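You operate a simulated robot arm through the tools that you are given. There is no shell and no other tool. Be economical: measure what you need, move in short steps, check, and stop when the job is done.

You run a simulated two-armed robot. Do the job below in one go: nothing can be reset, and whatever is moved stays where it is left.

JOB
Close the straps drawer. Fetch the block with the yellow band and set it on top of the silver fittings on the top of the trestle table. Put three of the rubber buffers from the top of the trestle table on the steel plate on the blue bench. Put the buffer with the yellow dot on top of the type plate on the top of the trestle table. Put one of the orange brackets from the top of the trestle table on top of the levers with the blue handles. Take the block with the white band and leave it on the magnet corner of the fit-up plate. The order is free. Set down upright: buffer with the yellow dot, orange bracket.
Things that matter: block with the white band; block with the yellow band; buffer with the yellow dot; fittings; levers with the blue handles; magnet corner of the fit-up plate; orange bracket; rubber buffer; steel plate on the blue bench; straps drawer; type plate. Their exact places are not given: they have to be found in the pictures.

Only the result counts: the job must be done as asked and must still hold three seconds after the hand-in. Knocking over, shifting, dropping, spilling or breaking anything else fails it.

ROBOT AND FRAMES
Two 7-joint arms with fingered hands on one trunk, on a base that drives. Base frame: it is fixed to the floor where the robot stands at the start and does not move with it; the origin is under the middle of the robot, x ahead of it, y to its left, z up. Lengths are in cm, angles in degrees, forces in N, time in s.
The left shoulder is at the start at [19.4, 17, 100.2], the right one opposite. With the tool pointing down near the work surface each hand reaches from about 48 to 90 cm from the robot's upright axis, wherever it stands, measured 20 degrees to its own side. Places, roughly: block with the white band (4x4x3 cm) [-660, 130, 80]; block with the yellow band (8x6x4 cm) [-590, 220, 80]; buffer with the yellow dot (5x5x5 cm) [-580, 290, 80]; fittings (13x12x6 cm) [-570, 240, 80]; levers with the blue handles (23x10x5 cm) [-600, 170, 80]; magnet corner of the fit-up plate [-650, 230, 80]; orange bracket (6x6x8 cm) [-610, 200, 80]; rubber buffer [-600, 275, 75]; steel plate on the blue bench [-80, 350, 90]; straps drawer [80, 0, 30]; type plate [-600, 275, 75]. Payload 4 kg a hand.
The TCP of each hand is the grasp point between the finger pads, 2.6 cm short of the fingertips. In the tool frame z runs along the fingers and y along their closing line. The gripper opens to 13.2 cm. The gripper's body begins 7.3 cm behind the TCP. The gripper is a hand of 4 fingers: y runs from the thumb to the fingers, the wrist lies at [0, 0, -22.4] in the tool frame, and closing takes about 1.5 s.
Orientation is that of the tool frame in the base frame, as [roll, pitch, yaw] about the fixed x, y, z axes, in that order (R = Rz(yaw) Ry(pitch) Rx(roll)). With the fingers straight down and closing along the base's y, the tool's x points along the base's -x, its y along +y and its z along -z.

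CONTROLS
- The arms move only by the tool drive_tool. It takes "left_targets", "right_targets" or both (then of equal length, played together; a hand with none holds still); each is one flat list of numbers, 6 for each row, row after row: the shift along the tool's x, y, z in cm, then the turn, a rotation vector about the tool's x, y, z in degrees. In form: [tx, ty, tz, ax, ay, az, tx, ty, tz, ax, ay, az, ...]. A call has 1 to 10 rows; each row is the pose to reach, as a shift and turn from the pose commanded when the call began, along the tool's axes at that moment. "left_claw" and "right_claw" are, for a hand that has rows, the closure, from 0 (fully open) to 1 (shut), set as the call begins (left out, the last holds). Each row takes 0.2 s and may step no farther than 5 cm and 8.6 degrees from the row before; otherwise, or with a gripper value out of range, the whole call is refused. A pose out of reach is approached as far as the arm can. The call stops where the force on the tool passes 40 N (or 10 N more than at its start, if that is more) or the arm is blocked; 0.2 s more then pass. Each finger travels about 10.8 cm/s and halts on what it meets, pressing with about 25 N; the grip force reading is that of the motor and also rises with nothing between the fingers. The clock runs only during rows and for 0.2 s after the last one: add rows that repeat a pose to give the fingers time. The reply holds the time, the measured pose of the TCP, the force on the tool along the base axes, the opening and the grip force, in the units named above and with some noise, with the torque about the TCP (base axes, N m) and any sound that the robot's microphone picked up.
- Cameras (640 x 400 px; columns grow to the right, rows downward): "scene" is now at [31.28, 1.19, 115.08]; the picture's right is [0.16, -0.99, 0.00], its down [-0.83, -0.14, -0.54] and it looks along [0.53, 0.09, -0.84] (base axes); focal length 267 px, centre (320, 200). "left" rides on the left gripper at [-7.3, 0.6, -9.4] in its tool frame; the picture's right is [-0.08, -1.00, 0.00], its down [0.78, -0.06, -0.62] and it looks along [0.61, -0.05, 0.79] (tool axes); focal length 230 px, centre (320, 200). "right" rides on the right gripper at [7.3, 0.6, -9.4] in its tool frame; the picture's right is [-0.08, 1.00, 0.00], its down [-0.78, -0.06, -0.62] and it looks along [-0.61, -0.05, 0.79] (tool axes); focal length 230 px, centre (320, 200).
- camera(camera): a new picture of that camera. It takes no simulated time.
- raise_lower(by): slides the trunk up (or, below 0, down) by that many cm; the arms and the scene camera ride with it, the base frame stays. It gives what a move gives, with no picture.
- steer(legs): drives the robot by 1 to 6 legs, each [ahead, left, turn to the left] in cm, cm and degrees, along the robot's own axes; the way and the turn of a leg run together, so that a leg with both is an arc; at most 150 cm and 180 degrees a leg. The arms and the cameras ride along, it lands a little off, and it stops where it bumps. It gives what a move gives.
- finger_targets(finger1, finger2, finger3, thumb_bend, hand): sets how far each is bent, from 0 (flat) to 1 (curled in); at 0.3 the hand is open as for a grip, at 0.7 the pads meet at the TCP. One left out holds its place. A second passes; each finger stops where it meets its share of the squeeze, and holds until it gets a number again. A gripper value or a shape takes the hand back. It gives what a move gives, with no picture; readings hold the bend of each and the force on the fingers (four entries, about 0 where the hand has none), thumb and palm.
- set_grasp(shape, hand): the hand has 4 fingers and takes this shape, open, in about a second: jaw (thumb against the fingers, like two jaws); tri (thumb and two fingers); tip (a fingertip pinch); poke (one finger out to press); point (the index stretched); flat (the hand flat); cup (the hand cupped); fist (a fist). The gripper value then closes the fingers along that shape, each until it touches; the sizes above hold for jaw. It gives what a move gives, with no picture.
- head_to(pan, tilt): turns the head with the scene camera to pan (to the left, within 80 degrees either way) and tilt (down, from -29 to 69), counted from straight ahead of the robot. It gives what a move gives.
- locate(camera, pixels): for up to 12 pixels [column, row] of the newest picture of that camera ("zoom" is the newest enlarged one), the place [x, y, z] in the base frame of the surface seen there, good to about 0.2 cm, but the place of the scene camera against the robot may be out by one fixed shift of up to 2.5 cm in any direction. It takes no simulated time.
- close_up(camera, box): a new picture of the part [left, top, right, bottom] of that camera's present view, enlarged. It takes no simulated time.
- job_done(): hands the job in; it is judged then, once.

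Keep the steps short. Do not move on a guess: measure, check each grasp and each placing, and mend mistakes. In all there are 145 turns and 178 pictures (those below and enlarged ones count). Leave the grippers open and the arms clear of the work at the hand-in unless told otherwise, and finish with a single line.

The tools are called after "Call:" as name(argument=value, ...) on one line, values as JSON. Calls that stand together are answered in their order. drive_tool: Moves the arms, as the interface text tells. Its arguments: {"type":"object","properties":{"left_targets":{"type":"array","items":{"type":"number"}},"left_claw":{"type":"number"},"right_targets":{"type":"array","items":{"type":"number"}},"right_claw":{"type":"number"}},"required":[]} The other tools are called the same way: raise_lower (by) slides the trunk up or down; set_grasp (shape, hand) gives the hand a shape; finger_targets (finger1, finger2, finger3, thumb_bend, hand) moves the fingers one by one; steer (legs) drives the base; head_to (pan, tilt) turns the head that bears the scene camera; camera (camera) takes a picture; locate (camera, pixels) gives the place of the surface under pixels of a picture; close_up (camera, box) takes an enlarged picture of a part of a camera's view; job_done () hands the job in.

At the start:

```text
time: 0.0
left_ee_pos: [58.79, 21.1, 60.96]
left_orientation: [-180.0, -0.1, 179.9]
left_wrist_force: [-0.2, -0.8, 0.0]
left_moment: [0.01, 0.03, -0.04]
left_grip_width: 13.18
left_gripper_force: 0.0
left_shape: jaw
left_bend: [0.3, 0.3, 0.3, 0.3]
left_finger forces: [0.1, 0.1, 0.0, 0.0, 0.0, 0.1]
right_ee_pos: [59.44, -25.05, 58.14]
right_orientation: [-179.9, -0.1, -180.0]
right_wrist_force: [0.0, 0.7, -0.1]
right_moment: [0.0, 0.0, 0.0]
right_grip_width: 13.21
right_gripper_force: 0.2
right_shape: jaw
right_bend: [0.3, 0.3, 0.3, 0.3]
right_finger forces: [0.0, 0.0, 0.0, 0.0, 0.0, 0.1]
trunk travel left (down, up): [-2.5, 32.6]
robot x, y, heading: [-0.1, 0.11, 0.2]
head pan, tilt: [9.5, 57.4]
```

scene: 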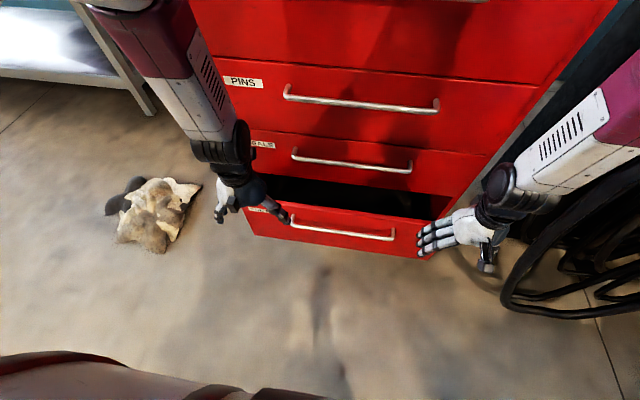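
right: 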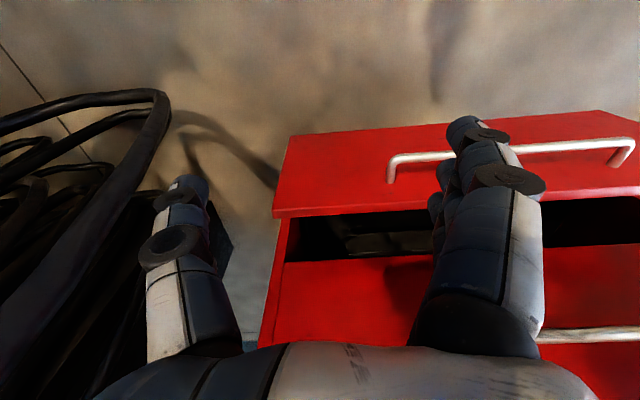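
left: 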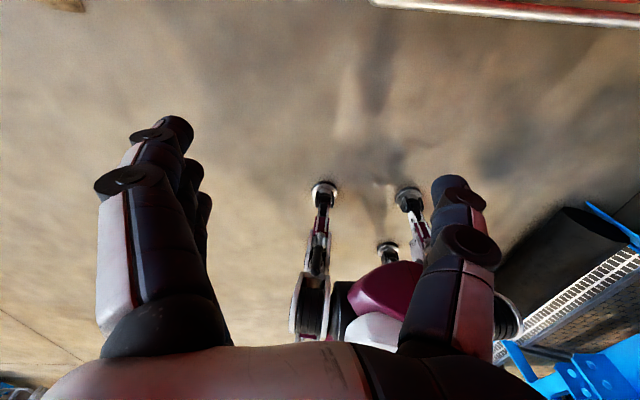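

I see a red cabinet with its bottom drawer open. I enlarge it to read the labels and measure.

Call:
close_up(camera="scene", box=[200, 60, 480, 270])

Call:
locate(camera="scene", pixels=[[290, 220], [340, 234], [392, 238], [250, 225], [425, 255], [350, 165], [350, 240], [350, 105], [340, 212], [240, 180]])

```text
1.90 times, centred on (340, 165) of scene
```

zoom: 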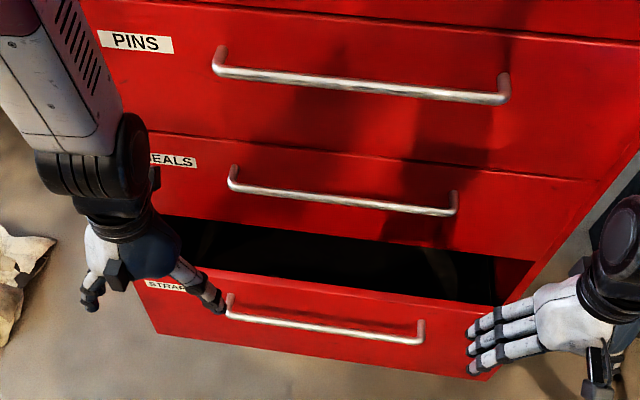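

```text
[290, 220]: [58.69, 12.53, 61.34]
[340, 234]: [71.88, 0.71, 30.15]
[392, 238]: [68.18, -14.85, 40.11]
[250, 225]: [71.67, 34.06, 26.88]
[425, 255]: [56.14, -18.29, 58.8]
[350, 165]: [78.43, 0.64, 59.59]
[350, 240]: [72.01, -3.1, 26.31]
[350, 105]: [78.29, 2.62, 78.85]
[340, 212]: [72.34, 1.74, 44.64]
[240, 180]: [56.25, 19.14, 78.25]
```

The label of the open bottom drawer reads STRAPS. Its front is at x≈72, and the closed drawers sit at x≈80. I close the right hand, tilt its fingers forward by 40° and bring it down in front of the drawer.

Call:
drive_tool(right_targets=[0, 2.5, 3.5, 0, -7, 0, 0, 5, 7, 0, -14, 0, 0, 7.5, 10.5, 0, -21, 0, 0, 10, 14, 0, -28, 0, 0, 12.5, 18, 0, -35, 0, 0, 15, 22, 0, -40, 0, 0, 15, 25, 0, -40, 0, 0, 15, 25, 0, -40, 0], right_claw=1)

Call:
camera(camera="scene")

Call:
camera(camera="right")

```text
time: 2.0
left_ee_pos: [58.77, 21.02, 61.09]
left_orientation: [180.0, 0.0, -180.0]
left_wrist_force: [-0.2, -0.5, 0.3]
left_moment: [0.03, 0.0, 0.03]
left_grip_width: 13.16
left_gripper_force: 0.1
left_shape: jaw
left_bend: [0.3, 0.3, 0.3, 0.3]
left_finger forces: [0.0, 0.1, 0.0, 0.1, 0.0, 0.1]
right_ee_pos: [60.97, -16.03, 32.94]
right_orientation: [-176.8, 40.8, 177.4]
right_wrist_force: [-0.4, 0.0, -0.1]
right_moment: [0.0, -0.01, 0.03]
right_grip_width: 0.0
right_gripper_force: 24.1
right_shape: jaw
right_bend: [0.68, 0.59, 0.68, 0.66]
right_finger forces: [0.0, 0.0, 0.1, 0.0, 0.1, 0.0]
trunk travel left (down, up): [-2.5, 32.6]
robot x, y, heading: [0.32, -0.01, 0.1]
head pan, tilt: [9.5, 57.4]
stopped in row 8 (right hand): the arm was blocked; the commanded pose is now the measured one
```

```text
173 pictures are left
```

scene: 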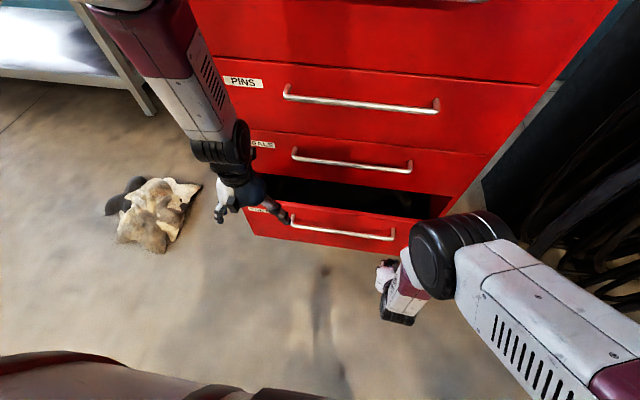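

```text
172 pictures are left
```

right: 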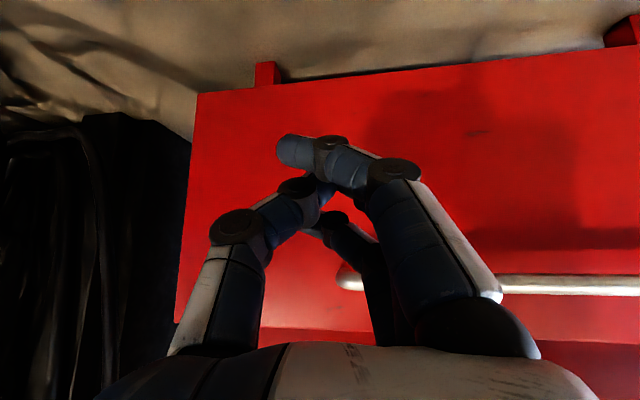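

The right hand is in front of the right part of the drawer front, with its fingers just ahead of the panel. I measure the panel in the hand view before pushing.

Call:
locate(camera="right", pixels=[[300, 110], [200, 100], [560, 150], [350, 278], [600, 285], [230, 335], [345, 337], [500, 120], [300, 140], [265, 70], [560, 365]])

```text
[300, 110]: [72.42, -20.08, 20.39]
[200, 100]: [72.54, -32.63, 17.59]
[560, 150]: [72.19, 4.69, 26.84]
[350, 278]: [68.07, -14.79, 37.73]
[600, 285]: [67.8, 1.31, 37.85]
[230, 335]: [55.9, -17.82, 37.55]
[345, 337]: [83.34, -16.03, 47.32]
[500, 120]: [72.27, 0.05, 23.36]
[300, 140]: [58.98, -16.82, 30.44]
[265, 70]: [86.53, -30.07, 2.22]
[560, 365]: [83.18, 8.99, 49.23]
```

The panel is at x=72.3 and the closed fronts are at 83.2, so the push is about 11 cm. The handle's end is at y=-14.8, just beside the hand. I push straight ahead with the arm.

Call:
drive_tool(right_targets=[-3, 0, 2.6, 0, 0, 0, -6, 0, 5.2, 0, 0, 0, -8, 0, 6.9, 0, 0, 0, -10, 0, 8.6, 0, 0, 0, -12, 0, 10.3, 0, 0, 0, -14, 0, 12.1, 0, 0, 0, -15.5, 0, 13.4, 0, 0, 0, -17, 0, 14.7, 0, 0, 0])

Call:
camera(camera="scene")

Call:
camera(camera="right")

```text
time: 3.8
left_ee_pos: [58.79, 20.87, 61.14]
left_orientation: [179.9, 0.1, 179.8]
left_wrist_force: [-0.1, 0.0, 0.3]
left_moment: [0.03, -0.01, 0.01]
left_grip_width: 13.17
left_gripper_force: 0.1
left_shape: jaw
left_bend: [0.3, 0.3, 0.3, 0.3]
left_finger forces: [0.0, 0.0, 0.0, 0.0, 0.0, 0.0]
right_ee_pos: [78.02, -17.92, 34.79]
right_orientation: [-176.6, 39.7, 177.6]
right_wrist_force: [-12.3, -7.0, -1.9]
right_moment: [0.17, -0.4, 0.3]
right_grip_width: 0.0
right_gripper_force: 25.6
right_shape: jaw
right_bend: [0.68, 0.59, 0.68, 0.66]
right_finger forces: [0.0, 0.0, 13.5, 0.1, 0.0, 0.1]
right hand out of reach, approached as far as the arm can: row 5, 6, 7, 8
trunk travel left (down, up): [-2.5, 32.6]
robot x, y, heading: [0.27, -0.16, -0.1]
head pan, tilt: [9.5, 57.4]
stopped in row 8 (right hand): the force on the tool passed its limit (the readings are from after the stop); the commanded pose is now the measured one
```

```text
171 pictures are left
```

scene: 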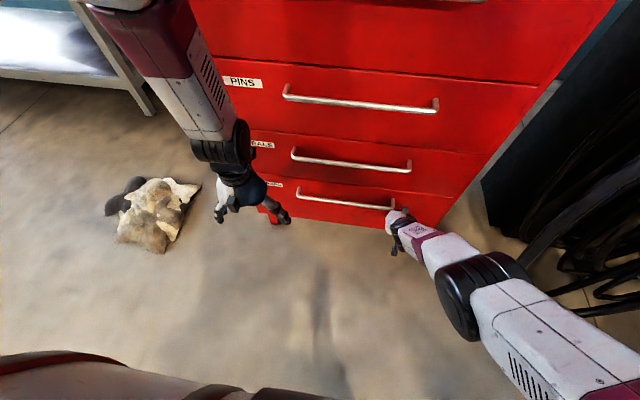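

```text
170 pictures are left
```

right: 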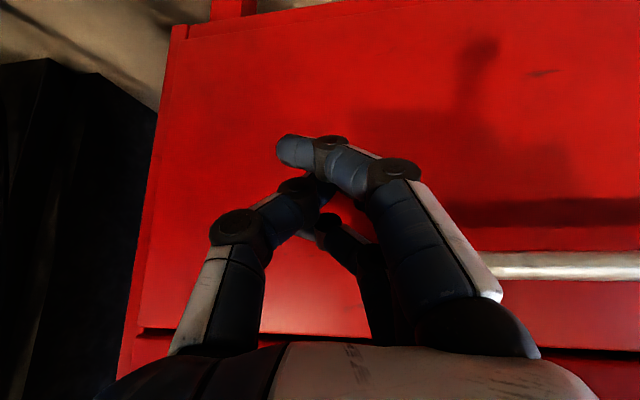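

Call:
locate(camera="scene", pixels=[[340, 213], [320, 177], [400, 172], [380, 100]])

Call:
locate(camera="right", pixels=[[250, 100], [550, 150], [560, 335], [160, 340], [590, 375]])

Call:
close_up(camera="scene", box=[240, 120, 460, 258])

```text
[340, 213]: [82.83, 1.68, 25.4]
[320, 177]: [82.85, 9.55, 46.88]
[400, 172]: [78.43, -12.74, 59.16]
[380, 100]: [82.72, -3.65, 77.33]
```

```text
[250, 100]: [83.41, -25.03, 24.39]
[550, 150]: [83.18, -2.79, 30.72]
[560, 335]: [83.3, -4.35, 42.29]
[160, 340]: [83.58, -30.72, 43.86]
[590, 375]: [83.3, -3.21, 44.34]
```

```text
2.90 times, centred on (350, 189) of scene
```

zoom: 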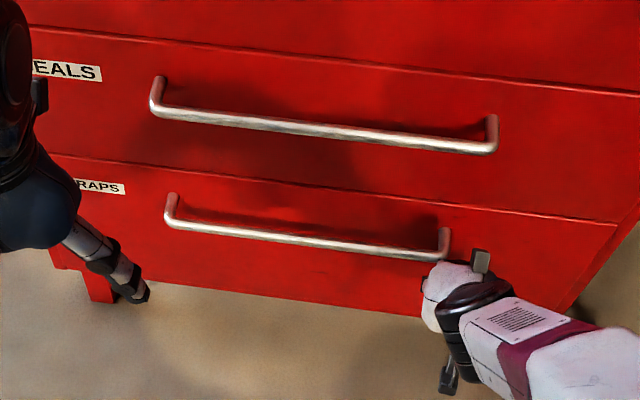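

All fronts are flush at 83.3, so the drawer is closed. I pull the hand back and lift it to a travel pose with the fingers pointing down again.

Call:
drive_tool(right_targets=[3, 0, -2.6, 0, 0, 0, 6, 0, -5.2, 0, 0, 0, 9, 0, -7.8, 0, 0, 0, 12, 0, -10.4, 0, 8, 0, 12, 0, -14, 0, 16, 0, 11, 0, -18, 0, 24, 0, 10, 0, -22, 0, 32, 0, 9, 0, -26, 0, 40, 0], right_claw=0)

Call:
head_to(pan=75, tilt=15)

Call:
camera(camera="scene")

```text
time: 5.6
left_ee_pos: [58.76, 21.02, 61.09]
left_orientation: [180.0, 0.0, 180.0]
left_wrist_force: [0.3, -0.4, 0.0]
left_moment: [0.03, -0.01, 0.0]
left_grip_width: 13.18
left_gripper_force: 0.1
left_shape: jaw
left_bend: [0.3, 0.3, 0.3, 0.3]
left_finger forces: [0.1, 0.0, 0.0, 0.0, 0.0, 0.0]
right_ee_pos: [54.27, -14.87, 49.24]
right_orientation: [-177.6, -0.1, 175.7]
right_wrist_force: [-0.4, 0.4, 0.6]
right_moment: [0.02, -0.04, -0.01]
right_grip_width: 13.19
right_gripper_force: 0.1
right_shape: jaw
right_bend: [0.3, 0.3, 0.3, 0.3]
right_finger forces: [0.1, 0.1, 0.1, 0.0, 0.0, 0.1]
right hand out of reach, approached as far as the arm can: row 1
trunk travel left (down, up): [-2.5, 32.6]
robot x, y, heading: [0.12, -0.11, 0.0]
head pan, tilt: [9.5, 57.4]
```

```text
time: 7.0
left_ee_pos: [58.65, 20.98, 61.06]
left_orientation: [-180.0, 0.0, 179.9]
left_wrist_force: [0.0, 0.5, 0.1]
left_moment: [0.04, -0.04, 0.02]
left_grip_width: 13.16
left_gripper_force: 0.0
left_shape: jaw
left_bend: [0.3, 0.3, 0.3, 0.3]
left_finger forces: [0.1, 0.0, 0.0, 0.1, 0.0, 0.0]
right_ee_pos: [54.3, -15.06, 49.15]
right_orientation: [-177.5, -0.1, 175.6]
right_wrist_force: [-0.3, -0.5, -0.1]
right_moment: [0.01, -0.01, -0.01]
right_grip_width: 13.18
right_gripper_force: 0.1
right_shape: jaw
right_bend: [0.3, 0.3, 0.3, 0.3]
right_finger forces: [0.1, 0.1, 0.1, 0.1, 0.1, 0.1]
trunk travel left (down, up): [-2.5, 32.6]
robot x, y, heading: [-0.13, 0.5, -0.1]
head pan, tilt: [75.0, 15.0]
```

```text
168 pictures are left
```

scene: 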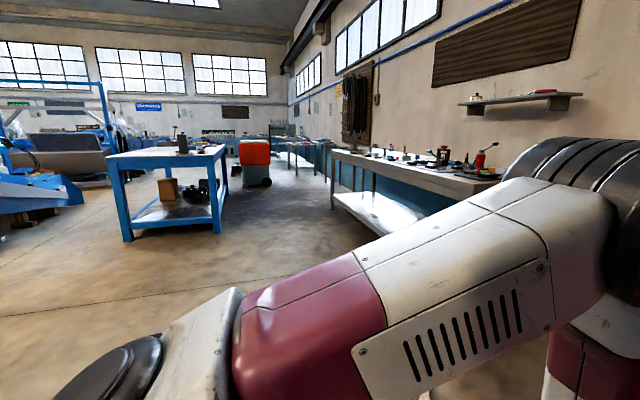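

I see the blue bench at bearing ≈104° and free floor in between. I measure a few points to map the floor, then look to the other side too.

Call:
locate(camera="scene", pixels=[[120, 160], [220, 150], [125, 240], [215, 232], [335, 205], [335, 155], [500, 180], [30, 210], [0, 240], [250, 185], [290, 165], [60, 130]])

Call:
steer(legs=[[-40, 0, 0], [0, 0, 90]])

Call:
head_to(pan=60, tilt=15)

Call:
camera(camera="scene")

```text
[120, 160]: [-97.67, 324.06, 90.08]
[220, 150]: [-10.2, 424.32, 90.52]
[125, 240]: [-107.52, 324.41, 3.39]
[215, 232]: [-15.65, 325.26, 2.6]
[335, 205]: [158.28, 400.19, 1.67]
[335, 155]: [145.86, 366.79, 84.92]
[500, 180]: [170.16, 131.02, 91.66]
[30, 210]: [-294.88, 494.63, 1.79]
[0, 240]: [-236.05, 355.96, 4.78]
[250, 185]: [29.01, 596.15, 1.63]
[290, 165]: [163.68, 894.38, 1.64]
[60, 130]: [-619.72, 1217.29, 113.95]
```

```text
time: 13.3
left_ee_pos: [-60.56, 58.81, 61.26]
left_orientation: [180.0, 0.0, -89.6]
left_wrist_force: [0.0, 0.1, -0.3]
left_moment: [0.0, -0.01, 0.04]
left_grip_width: 13.2
left_gripper_force: 0.1
left_shape: jaw
left_bend: [0.3, 0.3, 0.3, 0.3]
left_finger forces: [0.0, 0.0, 0.0, 0.0, 0.1, 0.0]
right_ee_pos: [-24.47, 54.9, 49.3]
right_orientation: [-177.5, 0.0, -93.8]
right_wrist_force: [-0.3, 0.0, -0.4]
right_moment: [0.0, -0.01, -0.02]
right_grip_width: 13.17
right_gripper_force: 0.0
right_shape: jaw
right_bend: [0.3, 0.3, 0.3, 0.3]
right_finger forces: [0.1, 0.0, 0.0, 0.0, 0.0, 0.0]
trunk travel left (down, up): [-2.5, 32.6]
robot x, y, heading: [-38.75, 0.21, 90.2]
head pan, tilt: [75.0, 15.0]
```

```text
time: 14.1
left_ee_pos: [-60.52, 58.79, 61.03]
left_orientation: [180.0, 0.1, -89.5]
left_wrist_force: [-0.1, -0.1, -0.1]
left_moment: [0.0, 0.04, 0.01]
left_grip_width: 13.17
left_gripper_force: 0.1
left_shape: jaw
left_bend: [0.3, 0.3, 0.3, 0.3]
left_finger forces: [0.0, 0.1, 0.0, 0.1, 0.1, 0.1]
right_ee_pos: [-24.54, 54.84, 49.16]
right_orientation: [-177.5, -0.1, -93.8]
right_wrist_force: [0.1, 0.3, -0.4]
right_moment: [0.01, 0.05, 0.04]
right_grip_width: 13.16
right_gripper_force: 0.2
right_shape: jaw
right_bend: [0.3, 0.3, 0.3, 0.3]
right_finger forces: [0.1, 0.0, 0.1, 0.0, 0.0, 0.0]
trunk travel left (down, up): [-2.5, 32.6]
robot x, y, heading: [-38.76, 0.2, 90.6]
head pan, tilt: [60.0, 15.0]
```

```text
167 pictures are left
```

scene: 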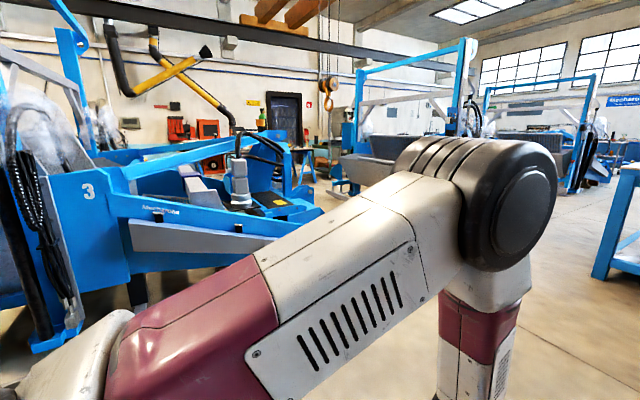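

Large blue machines stand to the west. I measure where they are and find the aisle.

Call:
locate(camera="scene", pixels=[[40, 345], [90, 190], [240, 170], [318, 212], [325, 155], [300, 160], [345, 185], [285, 120], [590, 270], [500, 225], [540, 190], [190, 240]])

Call:
close_up(camera="scene", box=[220, 90, 400, 210])

Call:
head_to(pan=5, tilt=20)

Call:
camera(camera="scene")

```text
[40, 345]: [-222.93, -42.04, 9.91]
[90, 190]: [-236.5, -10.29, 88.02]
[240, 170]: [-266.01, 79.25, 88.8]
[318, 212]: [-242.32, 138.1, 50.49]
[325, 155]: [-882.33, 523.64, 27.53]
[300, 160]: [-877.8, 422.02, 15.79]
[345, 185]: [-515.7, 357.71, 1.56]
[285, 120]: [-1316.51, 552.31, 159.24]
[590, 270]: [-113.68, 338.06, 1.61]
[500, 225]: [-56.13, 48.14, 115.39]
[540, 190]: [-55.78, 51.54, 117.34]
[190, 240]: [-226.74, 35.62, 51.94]
```

```text
3.33 times, centred on (310, 150) of scene
```

zoom: 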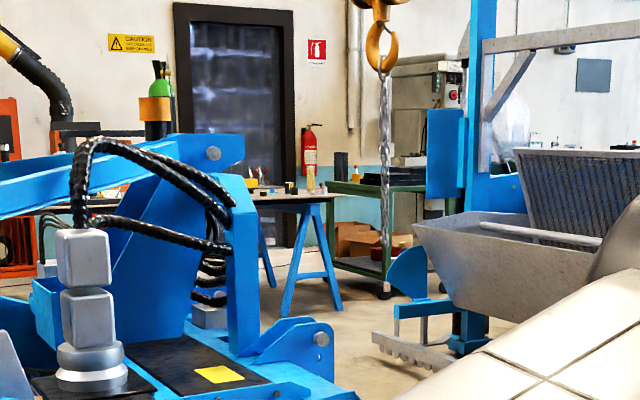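

```text
time: 15.3
left_ee_pos: [-60.58, 59.01, 61.07]
left_orientation: [-180.0, 0.0, -89.5]
left_wrist_force: [-0.4, -0.7, 0.5]
left_moment: [-0.03, -0.05, 0.0]
left_grip_width: 13.17
left_gripper_force: 0.1
left_shape: jaw
left_bend: [0.3, 0.3, 0.3, 0.3]
left_finger forces: [0.0, 0.1, 0.0, 0.1, 0.0, 0.0]
right_ee_pos: [-24.61, 54.75, 49.27]
right_orientation: [-177.5, 0.0, -93.7]
right_wrist_force: [-0.2, 0.6, 0.3]
right_moment: [-0.04, -0.06, -0.02]
right_grip_width: 13.21
right_gripper_force: 0.1
right_shape: jaw
right_bend: [0.3, 0.3, 0.3, 0.3]
right_finger forces: [0.1, 0.0, 0.1, 0.0, 0.0, 0.0]
trunk travel left (down, up): [-2.5, 32.6]
robot x, y, heading: [-39.12, 0.25, 90.6]
head pan, tilt: [5.0, 20.0]
```

```text
165 pictures are left
```

scene: 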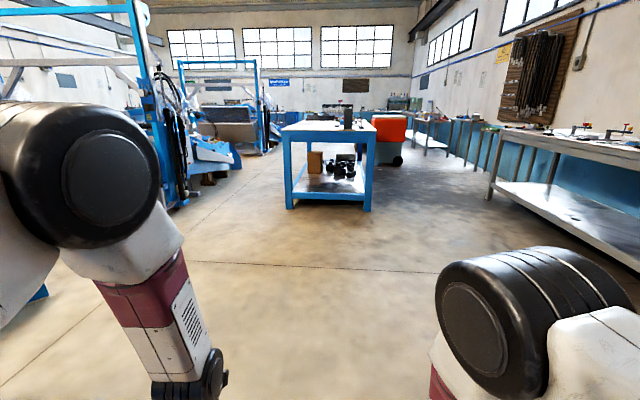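

The way ahead to the blue bench is free. The trestle table shows to the west, beyond machine 3. I drive to y≈200, turn west and look along the aisle.

Call:
steer(legs=[[120, 0, 0], [90, 0, 0], [0, 0, 85]])

Call:
head_to(pan=0, tilt=18)

Call:
camera(camera="scene")

```text
time: 29.3
left_ee_pos: [-103.2, 191.15, 61.08]
left_orientation: [-180.0, 0.0, -2.6]
left_wrist_force: [0.5, 0.0, -0.3]
left_moment: [0.0, -0.01, -0.02]
left_grip_width: 13.19
left_gripper_force: 0.1
left_shape: jaw
left_bend: [0.3, 0.3, 0.3, 0.3]
left_finger forces: [0.0, 0.0, 0.1, 0.0, 0.0, 0.0]
right_ee_pos: [-97.19, 226.94, 49.16]
right_orientation: [-177.5, -0.1, -7.0]
right_wrist_force: [-0.5, -0.3, 0.1]
right_moment: [0.02, -0.02, 0.01]
right_grip_width: 13.18
right_gripper_force: 0.0
right_shape: jaw
right_bend: [0.3, 0.3, 0.3, 0.3]
right_finger forces: [0.0, 0.1, 0.0, 0.1, 0.1, 0.0]
trunk travel left (down, up): [-2.5, 32.6]
robot x, y, heading: [-43.48, 209.47, 177.4]
head pan, tilt: [5.0, 20.0]
```

```text
time: 30.0
left_ee_pos: [-103.33, 191.22, 61.06]
left_orientation: [180.0, 0.0, -2.6]
left_wrist_force: [0.2, -0.7, -0.6]
left_moment: [0.01, -0.01, -0.02]
left_grip_width: 13.15
left_gripper_force: 0.0
left_shape: jaw
left_bend: [0.3, 0.3, 0.3, 0.3]
left_finger forces: [0.0, 0.0, 0.1, 0.0, 0.0, 0.1]
right_ee_pos: [-97.12, 226.99, 49.14]
right_orientation: [-177.5, -0.1, -7.0]
right_wrist_force: [-0.1, 0.0, -0.8]
right_moment: [-0.01, 0.03, 0.02]
right_grip_width: 13.2
right_gripper_force: 0.0
right_shape: jaw
right_bend: [0.3, 0.3, 0.3, 0.3]
right_finger forces: [0.0, 0.0, 0.0, 0.1, 0.1, 0.0]
trunk travel left (down, up): [-2.5, 32.6]
robot x, y, heading: [-43.04, 209.81, 177.2]
head pan, tilt: [0.0, 18.0]
```

```text
164 pictures are left
```

scene: 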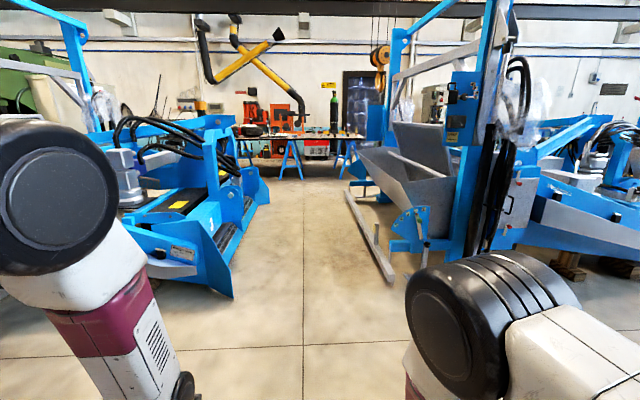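

There is an aisle straight ahead to the trestle table. I measure its width and the table's edge.

Call:
locate(camera="scene", pixels=[[232, 294], [267, 195], [388, 280], [347, 190], [300, 178], [342, 175], [282, 178], [300, 139], [355, 138], [240, 138], [310, 200], [415, 245]])

Call:
close_up(camera="scene", box=[220, 90, 400, 202])

```text
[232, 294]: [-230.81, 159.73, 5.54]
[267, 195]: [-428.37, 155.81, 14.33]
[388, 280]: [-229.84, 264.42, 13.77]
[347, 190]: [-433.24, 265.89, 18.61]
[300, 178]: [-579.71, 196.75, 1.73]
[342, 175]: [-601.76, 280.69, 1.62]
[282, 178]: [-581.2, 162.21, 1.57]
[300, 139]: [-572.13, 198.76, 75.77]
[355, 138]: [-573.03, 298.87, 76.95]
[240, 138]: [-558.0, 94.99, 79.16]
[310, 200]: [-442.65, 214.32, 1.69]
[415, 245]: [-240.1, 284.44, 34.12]
```

```text
3.56 times, centred on (310, 146) of scene
```

zoom: 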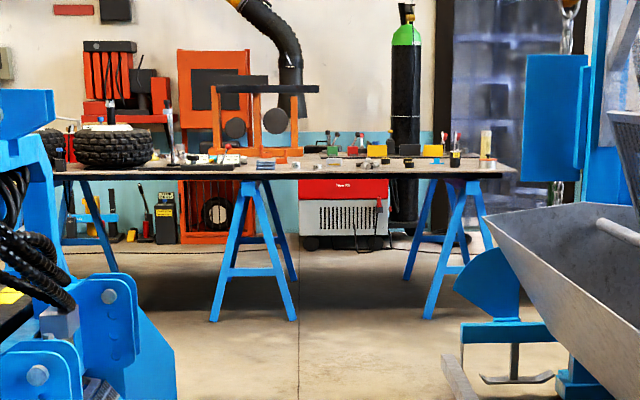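

The aisle runs from y≈160 to 264 and is clear in the middle at y≈212. I straighten up and drive west in two legs.

Call:
steer(legs=[[0, 0, 2.8], [140, 0, 0], [90, 0, 0]])

```text
time: 41.7
left_ee_pos: [-330.31, 178.3, 60.97]
left_orientation: [180.0, -0.1, 2.1]
left_wrist_force: [-1.1, -0.5, -0.2]
left_moment: [0.0, -0.07, 0.03]
left_grip_width: 13.15
left_gripper_force: 0.0
left_shape: jaw
left_bend: [0.3, 0.3, 0.3, 0.3]
left_finger forces: [0.0, 0.0, 0.0, 0.1, 0.1, 0.0]
right_ee_pos: [-327.17, 214.32, 49.23]
right_orientation: [-177.4, -0.1, -2.4]
right_wrist_force: [0.9, 0.3, 0.0]
right_moment: [0.02, -0.01, 0.03]
right_grip_width: 13.18
right_gripper_force: 0.1
right_shape: jaw
right_bend: [0.3, 0.3, 0.3, 0.3]
right_finger forces: [0.1, 0.1, 0.1, 0.0, 0.1, 0.0]
trunk travel left (down, up): [-2.5, 32.6]
robot x, y, heading: [-272.26, 201.3, -178.0]
head pan, tilt: [0.0, 18.0]
```

I drifted to y=201, so I shift right by 11, straighten up and go on.

Call:
steer(legs=[[0, -11, -2], [140, 0, 0], [50, 0, 0]])

Call:
camera(camera="scene")

```text
time: 51.9
left_ee_pos: [-519.54, 188.89, 61.04]
left_orientation: [-180.0, -0.1, 0.7]
left_wrist_force: [-0.2, 0.2, -0.1]
left_moment: [-0.02, -0.01, 0.01]
left_grip_width: 13.17
left_gripper_force: 0.1
left_shape: jaw
left_bend: [0.3, 0.3, 0.3, 0.3]
left_finger forces: [0.0, 0.0, 0.0, 0.0, 0.0, 0.0]
right_ee_pos: [-515.66, 224.92, 49.12]
right_orientation: [-177.5, -0.1, -3.6]
right_wrist_force: [-1.2, -0.3, -0.6]
right_moment: [-0.01, -0.04, -0.05]
right_grip_width: 13.18
right_gripper_force: 0.1
right_shape: jaw
right_bend: [0.3, 0.3, 0.3, 0.3]
right_finger forces: [0.0, 0.0, 0.0, 0.0, 0.0, 0.0]
trunk travel left (down, up): [-2.5, 32.6]
robot x, y, heading: [-461.13, 210.5, -179.2]
head pan, tilt: [0.0, 18.0]
```

```text
162 pictures are left
```

scene: 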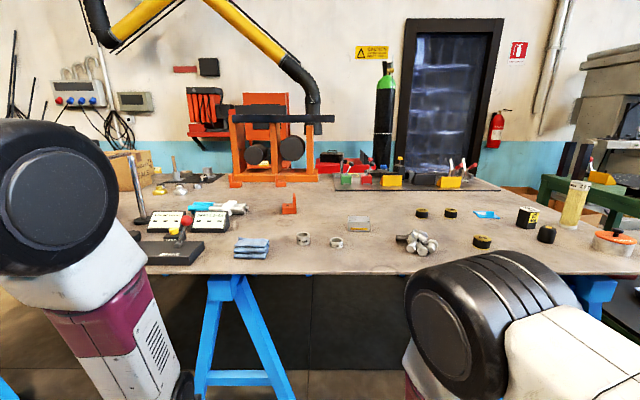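

I have arrived in front of the trestle table. I enlarge the two halves of its top and measure.

Call:
close_up(camera="scene", box=[120, 160, 320, 285])

Call:
close_up(camera="scene", box=[320, 150, 640, 290])

Call:
locate(camera="scene", pixels=[[320, 275], [250, 246], [420, 243], [358, 224], [290, 205], [215, 208], [440, 180], [527, 217], [481, 241], [487, 215], [160, 190], [160, 250]])

```text
3.20 times, centred on (220, 222) of scene
```

zoom: 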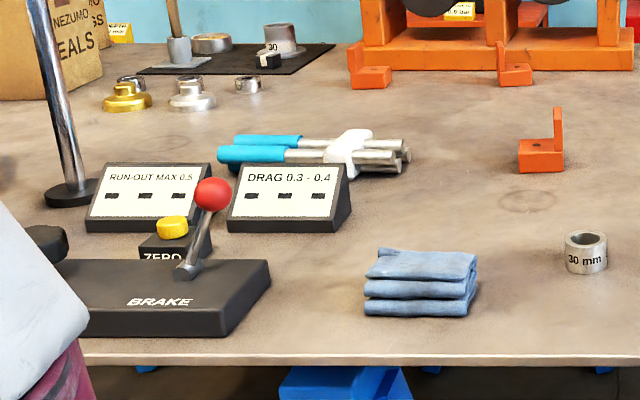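

```text
2.00 times, centred on (480, 220) of scene
```

zoom: 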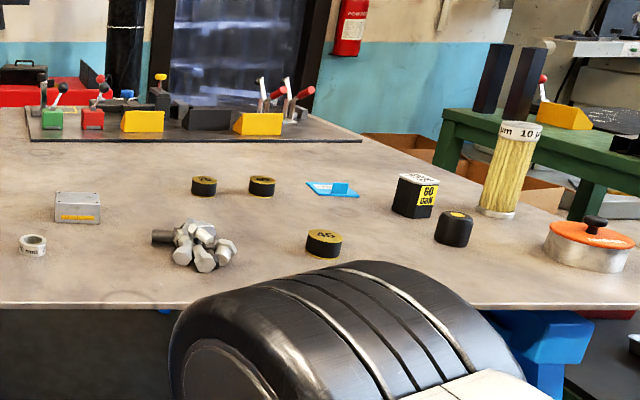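

```text
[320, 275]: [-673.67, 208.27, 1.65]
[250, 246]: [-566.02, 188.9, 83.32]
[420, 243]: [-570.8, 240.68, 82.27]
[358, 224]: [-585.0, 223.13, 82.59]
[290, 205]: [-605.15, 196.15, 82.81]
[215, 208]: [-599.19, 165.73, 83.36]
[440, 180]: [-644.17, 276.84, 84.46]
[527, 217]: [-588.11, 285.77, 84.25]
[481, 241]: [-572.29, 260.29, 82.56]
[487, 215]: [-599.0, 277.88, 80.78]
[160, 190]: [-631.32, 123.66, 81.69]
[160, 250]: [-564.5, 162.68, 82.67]
```

I can recognise most items: the yellow-band block, the pile of fittings, three disc buffers, the black yellow-dot buffer, the blue-handled levers, the orange brackets and the small white-band block at the back left. I raise the trunk for a steeper view and safe hands.

Call:
raise_lower(by=30)

Call:
head_to(pan=0, tilt=35)

Call:
camera(camera="scene")

```text
time: 54.9
left_ee_pos: [-519.51, 188.89, 91.04]
left_orientation: [180.0, 0.1, 0.8]
left_wrist_force: [-0.2, 0.2, 0.0]
left_moment: [0.0, 0.0, -0.01]
left_grip_width: 13.2
left_gripper_force: 0.0
left_shape: jaw
left_bend: [0.3, 0.3, 0.3, 0.3]
left_finger forces: [0.0, 0.0, 0.0, 0.1, 0.1, 0.1]
right_ee_pos: [-515.7, 224.99, 79.19]
right_orientation: [-177.5, -0.1, -3.6]
right_wrist_force: [0.0, 0.4, 0.1]
right_moment: [-0.03, -0.03, -0.01]
right_grip_width: 13.19
right_gripper_force: 0.0
right_shape: jaw
right_bend: [0.3, 0.3, 0.3, 0.3]
right_finger forces: [0.1, 0.0, 0.0, 0.1, 0.1, 0.0]
trunk travel left (down, up): [-32.5, 2.6]
robot x, y, heading: [-461.08, 210.65, -179.0]
head pan, tilt: [0.0, 18.0]
```

```text
time: 55.7
left_ee_pos: [-519.53, 188.9, 91.01]
left_orientation: [179.9, 0.0, 0.7]
left_wrist_force: [-0.4, -0.1, -0.2]
left_moment: [0.0, 0.0, 0.02]
left_grip_width: 13.16
left_gripper_force: 0.1
left_shape: jaw
left_bend: [0.3, 0.3, 0.3, 0.3]
left_finger forces: [0.0, 0.0, 0.1, 0.0, 0.0, 0.0]
right_ee_pos: [-515.78, 225.0, 79.11]
right_orientation: [-177.5, -0.1, -3.5]
right_wrist_force: [-0.1, 0.2, 0.4]
right_moment: [-0.01, -0.01, 0.0]
right_grip_width: 13.19
right_gripper_force: 0.0
right_shape: jaw
right_bend: [0.3, 0.3, 0.3, 0.3]
right_finger forces: [0.0, 0.0, 0.1, 0.0, 0.1, 0.1]
trunk travel left (down, up): [-32.5, 2.6]
robot x, y, heading: [-461.04, 210.63, -179.1]
head pan, tilt: [0.0, 35.0]
```

```text
159 pictures are left
```

scene: 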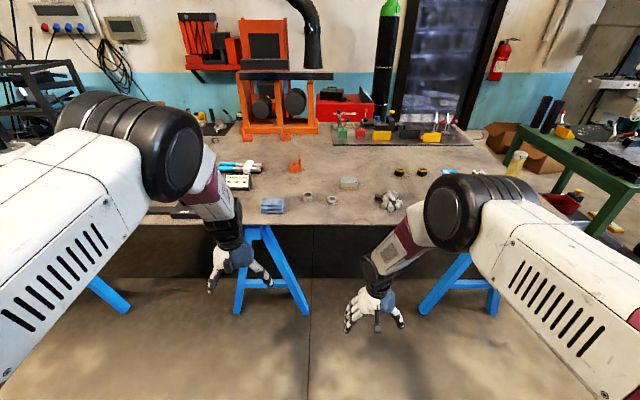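

I enlarge the table top for details of the fit-up plate, the type plate and the white-band block.

Call:
close_up(camera="scene", box=[320, 100, 500, 212])

Call:
locate(camera="zoom", pixels=[[50, 160], [50, 105], [540, 165], [480, 95], [75, 118], [145, 120], [215, 125], [340, 115], [270, 255], [370, 255], [130, 295], [420, 255]])

Call:
close_up(camera="scene", box=[180, 90, 340, 220])

```text
3.56 times, centred on (410, 156) of scene
```

zoom: 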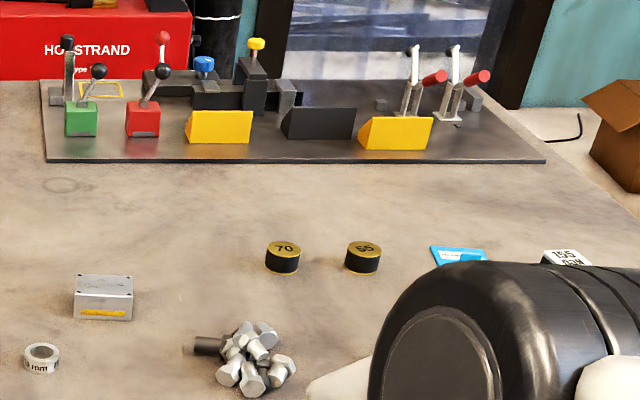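

```text
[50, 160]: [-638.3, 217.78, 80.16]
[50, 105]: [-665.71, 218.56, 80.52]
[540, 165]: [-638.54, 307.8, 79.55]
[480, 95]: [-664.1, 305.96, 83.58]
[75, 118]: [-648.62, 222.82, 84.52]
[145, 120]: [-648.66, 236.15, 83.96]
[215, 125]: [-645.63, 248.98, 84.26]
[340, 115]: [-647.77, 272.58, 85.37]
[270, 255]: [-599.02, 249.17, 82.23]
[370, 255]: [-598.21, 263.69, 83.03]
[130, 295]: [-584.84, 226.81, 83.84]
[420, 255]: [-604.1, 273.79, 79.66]
```

```text
3.08 times, centred on (260, 155) of scene
```

zoom: 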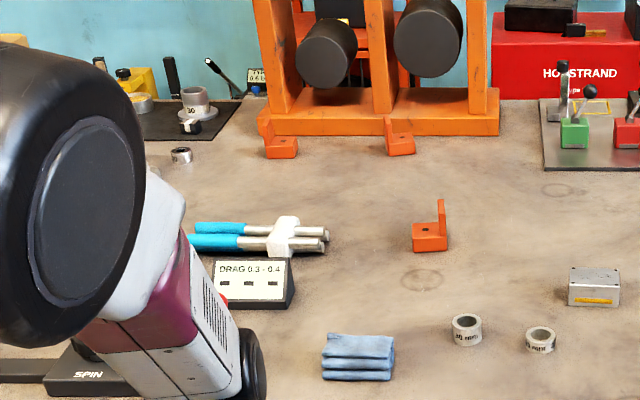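

The fit-up plate with the green and red magnet blocks is at the back (x −638…−670), so I need to know how close the robot can get. The left hand camera looks back at the robot base, so I use it to measure how far the base sticks out ahead.

Call:
camera(camera="left")

Call:
locate(camera="left", pixels=[[324, 185], [408, 190], [385, 245], [380, 290], [320, 300], [470, 290], [380, 330], [320, 250], [400, 270]])

Call:
locate(camera="scene", pixels=[[320, 224], [350, 224], [290, 226], [440, 178], [260, 260], [245, 300], [430, 300], [490, 290]])

```text
156 pictures are left
```

left: 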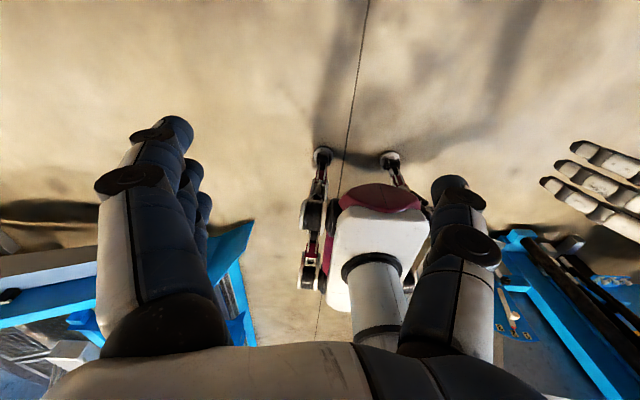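

```text
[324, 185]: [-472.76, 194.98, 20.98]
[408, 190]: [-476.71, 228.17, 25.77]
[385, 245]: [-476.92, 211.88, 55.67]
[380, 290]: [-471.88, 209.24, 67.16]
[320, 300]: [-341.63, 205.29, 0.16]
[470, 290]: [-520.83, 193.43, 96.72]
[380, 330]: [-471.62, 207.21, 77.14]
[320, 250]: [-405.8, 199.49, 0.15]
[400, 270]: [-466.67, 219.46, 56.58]
```

```text
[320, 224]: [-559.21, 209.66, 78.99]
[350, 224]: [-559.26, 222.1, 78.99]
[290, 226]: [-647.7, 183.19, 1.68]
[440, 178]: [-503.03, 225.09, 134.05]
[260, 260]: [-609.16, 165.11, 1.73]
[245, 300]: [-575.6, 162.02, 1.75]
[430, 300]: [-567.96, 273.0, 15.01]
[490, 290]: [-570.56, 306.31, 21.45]
```

The column is about 11–16 cm ahead of the axis, so I can come within about 20 cm of the table edge at x=−559. I lift both hands to about z=106, then drive up.

Call:
drive_tool(left_targets=[0, 0, -4, 0, 0, 0, 0, 0, -8, 0, 0, 0, 0, 0, -12, 0, 0, 0, 0, 0, -15, 0, 0, 0, 0, 0, -15, 0, 0, 0, 0, 0, -15, 0, 0, 0], right_targets=[0, 0, -4.5, 0, 0, 0, 0, 0, -9, 0, 0, 0, 0, 0, -13.5, 0, 0, 0, 0, 0, -18, 0, 0, 0, 0, 0, -22.5, 0, 0, 0, 0, 0, -27, 0, 0, 0])

Call:
steer(legs=[[58, -4, -1]])

Call:
camera(camera="scene")

Call:
camera(camera="right")

Call:
camera(camera="left")

```text
time: 57.1
left_ee_pos: [-519.46, 188.93, 106.16]
left_orientation: [180.0, -0.1, 0.7]
left_wrist_force: [-0.7, 0.3, 0.6]
left_moment: [0.02, 0.0, -0.01]
left_grip_width: 13.17
left_gripper_force: 0.0
left_shape: jaw
left_bend: [0.3, 0.3, 0.3, 0.3]
left_finger forces: [0.1, 0.0, 0.0, 0.0, 0.0, 0.0]
right_ee_pos: [-515.44, 223.96, 105.82]
right_orientation: [-177.5, -0.2, -3.7]
right_wrist_force: [-0.2, 0.5, 0.6]
right_moment: [0.05, 0.01, -0.01]
right_grip_width: 13.19
right_gripper_force: 0.1
right_shape: jaw
right_bend: [0.3, 0.3, 0.3, 0.3]
right_finger forces: [0.0, 0.0, 0.0, 0.1, 0.0, 0.0]
trunk travel left (down, up): [-32.5, 2.6]
robot x, y, heading: [-461.28, 210.47, -179.0]
head pan, tilt: [0.0, 35.0]
```

```text
time: 60.5
left_ee_pos: [-578.57, 193.49, 106.13]
left_orientation: [-180.0, -0.1, 0.0]
left_wrist_force: [-0.8, 0.5, 0.6]
left_moment: [-0.01, 0.02, 0.02]
left_grip_width: 13.18
left_gripper_force: 0.1
left_shape: jaw
left_bend: [0.3, 0.3, 0.3, 0.3]
left_finger forces: [0.0, 0.1, 0.0, 0.1, 0.1, 0.0]
right_ee_pos: [-574.19, 228.55, 105.64]
right_orientation: [-177.5, -0.1, -4.5]
right_wrist_force: [0.0, 0.3, 0.4]
right_moment: [-0.02, 0.01, 0.01]
right_grip_width: 13.21
right_gripper_force: 0.0
right_shape: jaw
right_bend: [0.3, 0.3, 0.3, 0.3]
right_finger forces: [0.0, 0.0, 0.0, 0.1, 0.0, 0.1]
trunk travel left (down, up): [-32.5, 2.6]
robot x, y, heading: [-519.89, 214.52, 179.8]
head pan, tilt: [0.0, 35.0]
```

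```text
155 pictures are left
```

scene: 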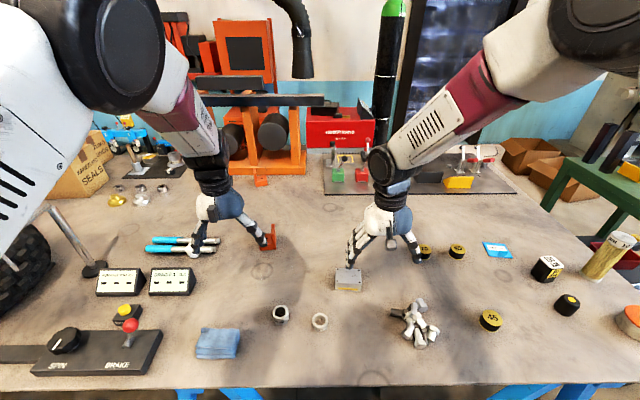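

```text
154 pictures are left
```

right: 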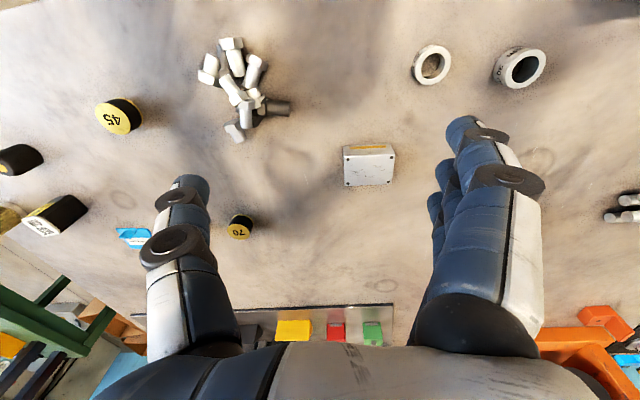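

```text
153 pictures are left
```

left: 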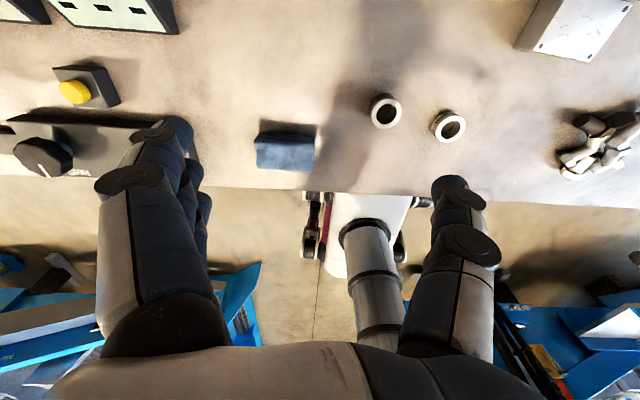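

The hand cameras now see the work well. I measure the items with the right hand camera and the scene camera to compare them.

Call:
locate(camera="right", pixels=[[346, 160], [391, 157], [393, 183], [347, 186], [368, 170], [240, 90], [255, 75], [240, 130], [280, 107], [112, 118], [236, 230], [300, 190]])

Call:
locate(camera="scene", pixels=[[348, 273], [417, 315], [490, 319], [457, 248], [426, 248], [497, 247], [567, 300], [268, 245], [185, 245], [265, 182], [345, 310]])

Call:
close_up(camera="right", box=[180, 20, 420, 200])

```text
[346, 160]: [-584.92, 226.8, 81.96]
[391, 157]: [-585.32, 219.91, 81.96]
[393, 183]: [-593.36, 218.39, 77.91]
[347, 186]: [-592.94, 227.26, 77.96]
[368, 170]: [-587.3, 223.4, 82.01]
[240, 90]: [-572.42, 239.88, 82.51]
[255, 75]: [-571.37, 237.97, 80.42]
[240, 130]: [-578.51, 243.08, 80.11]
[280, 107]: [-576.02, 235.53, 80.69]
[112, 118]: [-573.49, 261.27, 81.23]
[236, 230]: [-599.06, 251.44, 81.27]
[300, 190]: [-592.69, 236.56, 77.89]
```

```text
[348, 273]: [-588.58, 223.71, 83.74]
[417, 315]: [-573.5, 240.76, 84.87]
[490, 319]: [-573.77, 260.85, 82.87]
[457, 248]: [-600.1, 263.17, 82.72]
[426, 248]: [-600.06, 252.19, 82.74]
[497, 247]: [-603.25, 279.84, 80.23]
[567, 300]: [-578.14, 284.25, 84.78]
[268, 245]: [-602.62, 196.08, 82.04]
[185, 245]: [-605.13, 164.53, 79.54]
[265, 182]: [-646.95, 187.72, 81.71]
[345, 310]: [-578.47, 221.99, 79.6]
```

```text
2.22 times, centred on (300, 110) of right
```

zoom: 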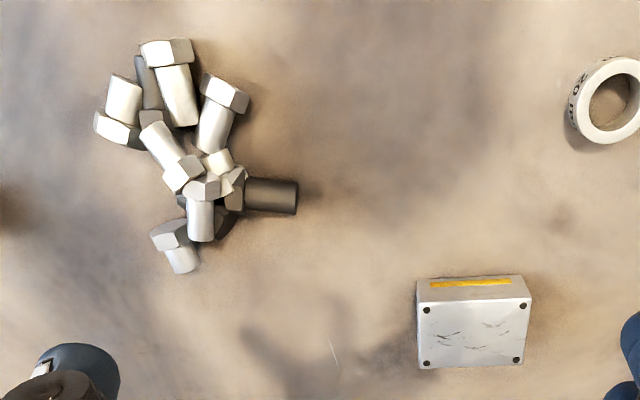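

Table top is at z=77.9 (the scene camera reads about 1.7 cm too high). The block's centre is near (−588, 223). I map the height profile of the fittings pile from the enlarged view.

Call:
locate(camera="zoom", pixels=[[168, 50], [178, 90], [225, 95], [215, 125], [125, 100], [115, 130], [160, 145], [185, 175], [200, 190], [235, 185], [270, 190], [175, 240]])

Call:
close_up(camera="scene", box=[370, 280, 470, 360])

Call:
locate(camera="zoom", pixels=[[320, 140], [260, 190], [230, 130], [320, 200], [400, 190], [330, 90], [370, 130], [300, 250], [240, 310], [420, 320], [330, 320], [290, 150]])

```text
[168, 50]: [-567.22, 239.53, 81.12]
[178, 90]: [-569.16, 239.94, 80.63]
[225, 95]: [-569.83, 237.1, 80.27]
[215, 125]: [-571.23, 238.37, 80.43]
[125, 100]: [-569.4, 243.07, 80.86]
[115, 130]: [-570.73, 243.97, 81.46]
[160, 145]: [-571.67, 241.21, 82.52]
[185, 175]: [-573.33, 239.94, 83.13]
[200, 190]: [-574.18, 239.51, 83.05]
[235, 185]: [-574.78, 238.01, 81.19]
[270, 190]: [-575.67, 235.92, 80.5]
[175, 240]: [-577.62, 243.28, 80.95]
```

```text
5.00 times, centred on (420, 320) of scene
```

zoom: 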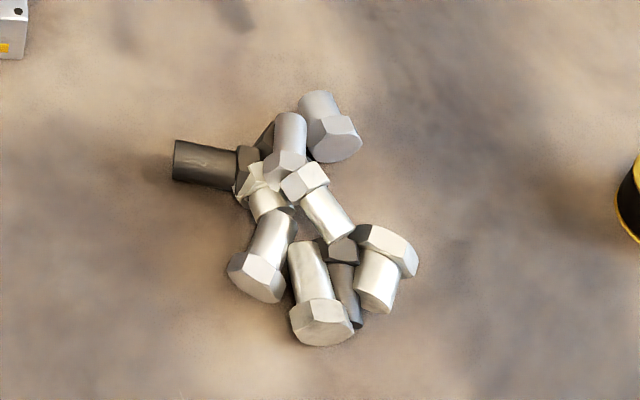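

```text
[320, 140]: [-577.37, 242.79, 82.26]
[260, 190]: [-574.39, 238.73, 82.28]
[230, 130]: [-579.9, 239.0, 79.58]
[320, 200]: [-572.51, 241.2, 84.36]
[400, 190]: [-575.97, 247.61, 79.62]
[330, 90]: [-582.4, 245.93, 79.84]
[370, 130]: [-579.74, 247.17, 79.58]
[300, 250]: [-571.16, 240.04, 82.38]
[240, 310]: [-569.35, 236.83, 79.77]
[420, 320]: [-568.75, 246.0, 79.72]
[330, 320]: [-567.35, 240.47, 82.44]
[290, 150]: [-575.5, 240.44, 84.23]
```

The ridge of the pile is near (−573.5, 240, 83). The block's long side runs along y with the same slight skew as the right hand (yaw −4.5). I level the hand and move it above the block.

Call:
drive_tool(right_targets=[-3, 1.5, 1, -1, 0, 0, -6, 3, 3, -2, 0, 0, -9, 4.5, 6, -2.5, 0, 0, -11.5, 6, 9.5, -2.5, 0, 0, -13.3, 7, 13, -2.5, 0, 0, -13.3, 7, 14, -2.5, 0, 0])

Call:
camera(camera="right")

Call:
locate(camera="right", pixels=[[320, 130], [300, 150], [340, 150], [320, 165], [290, 170], [350, 170]])

```text
time: 61.9
left_ee_pos: [-578.61, 193.58, 106.12]
left_orientation: [179.9, -0.1, -0.1]
left_wrist_force: [0.2, -0.4, 0.3]
left_moment: [0.0, -0.01, -0.02]
left_grip_width: 13.17
left_gripper_force: 0.1
left_shape: jaw
left_bend: [0.3, 0.3, 0.3, 0.3]
left_finger forces: [0.0, 0.0, 0.0, 0.1, 0.0, 0.0]
right_ee_pos: [-586.98, 223.29, 91.69]
right_orientation: [180.0, -0.1, -4.5]
right_wrist_force: [0.9, 0.3, -0.7]
right_moment: [-0.01, -0.04, 0.02]
right_grip_width: 13.2
right_gripper_force: 0.0
right_shape: jaw
right_bend: [0.3, 0.3, 0.3, 0.3]
right_finger forces: [0.1, 0.1, 0.1, 0.0, 0.0, 0.0]
right hand out of reach, approached as far as the arm can: row 5, 6
trunk travel left (down, up): [-32.5, 2.6]
robot x, y, heading: [-519.72, 214.42, 179.7]
head pan, tilt: [0.0, 35.0]
```

```text
150 pictures are left
```

right: 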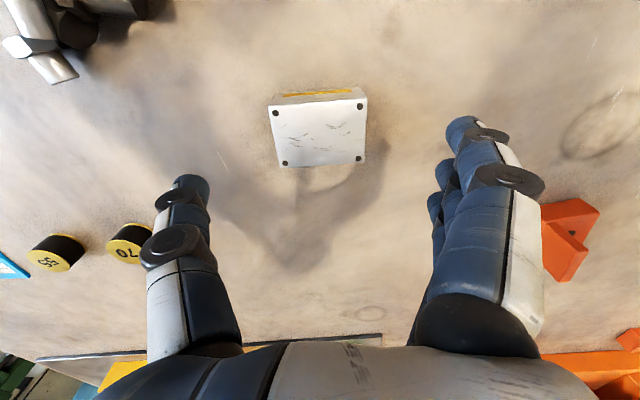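

```text
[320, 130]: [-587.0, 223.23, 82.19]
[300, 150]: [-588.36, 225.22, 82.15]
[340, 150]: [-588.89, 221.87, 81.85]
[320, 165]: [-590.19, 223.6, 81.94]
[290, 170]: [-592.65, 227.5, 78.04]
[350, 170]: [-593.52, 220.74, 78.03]
```

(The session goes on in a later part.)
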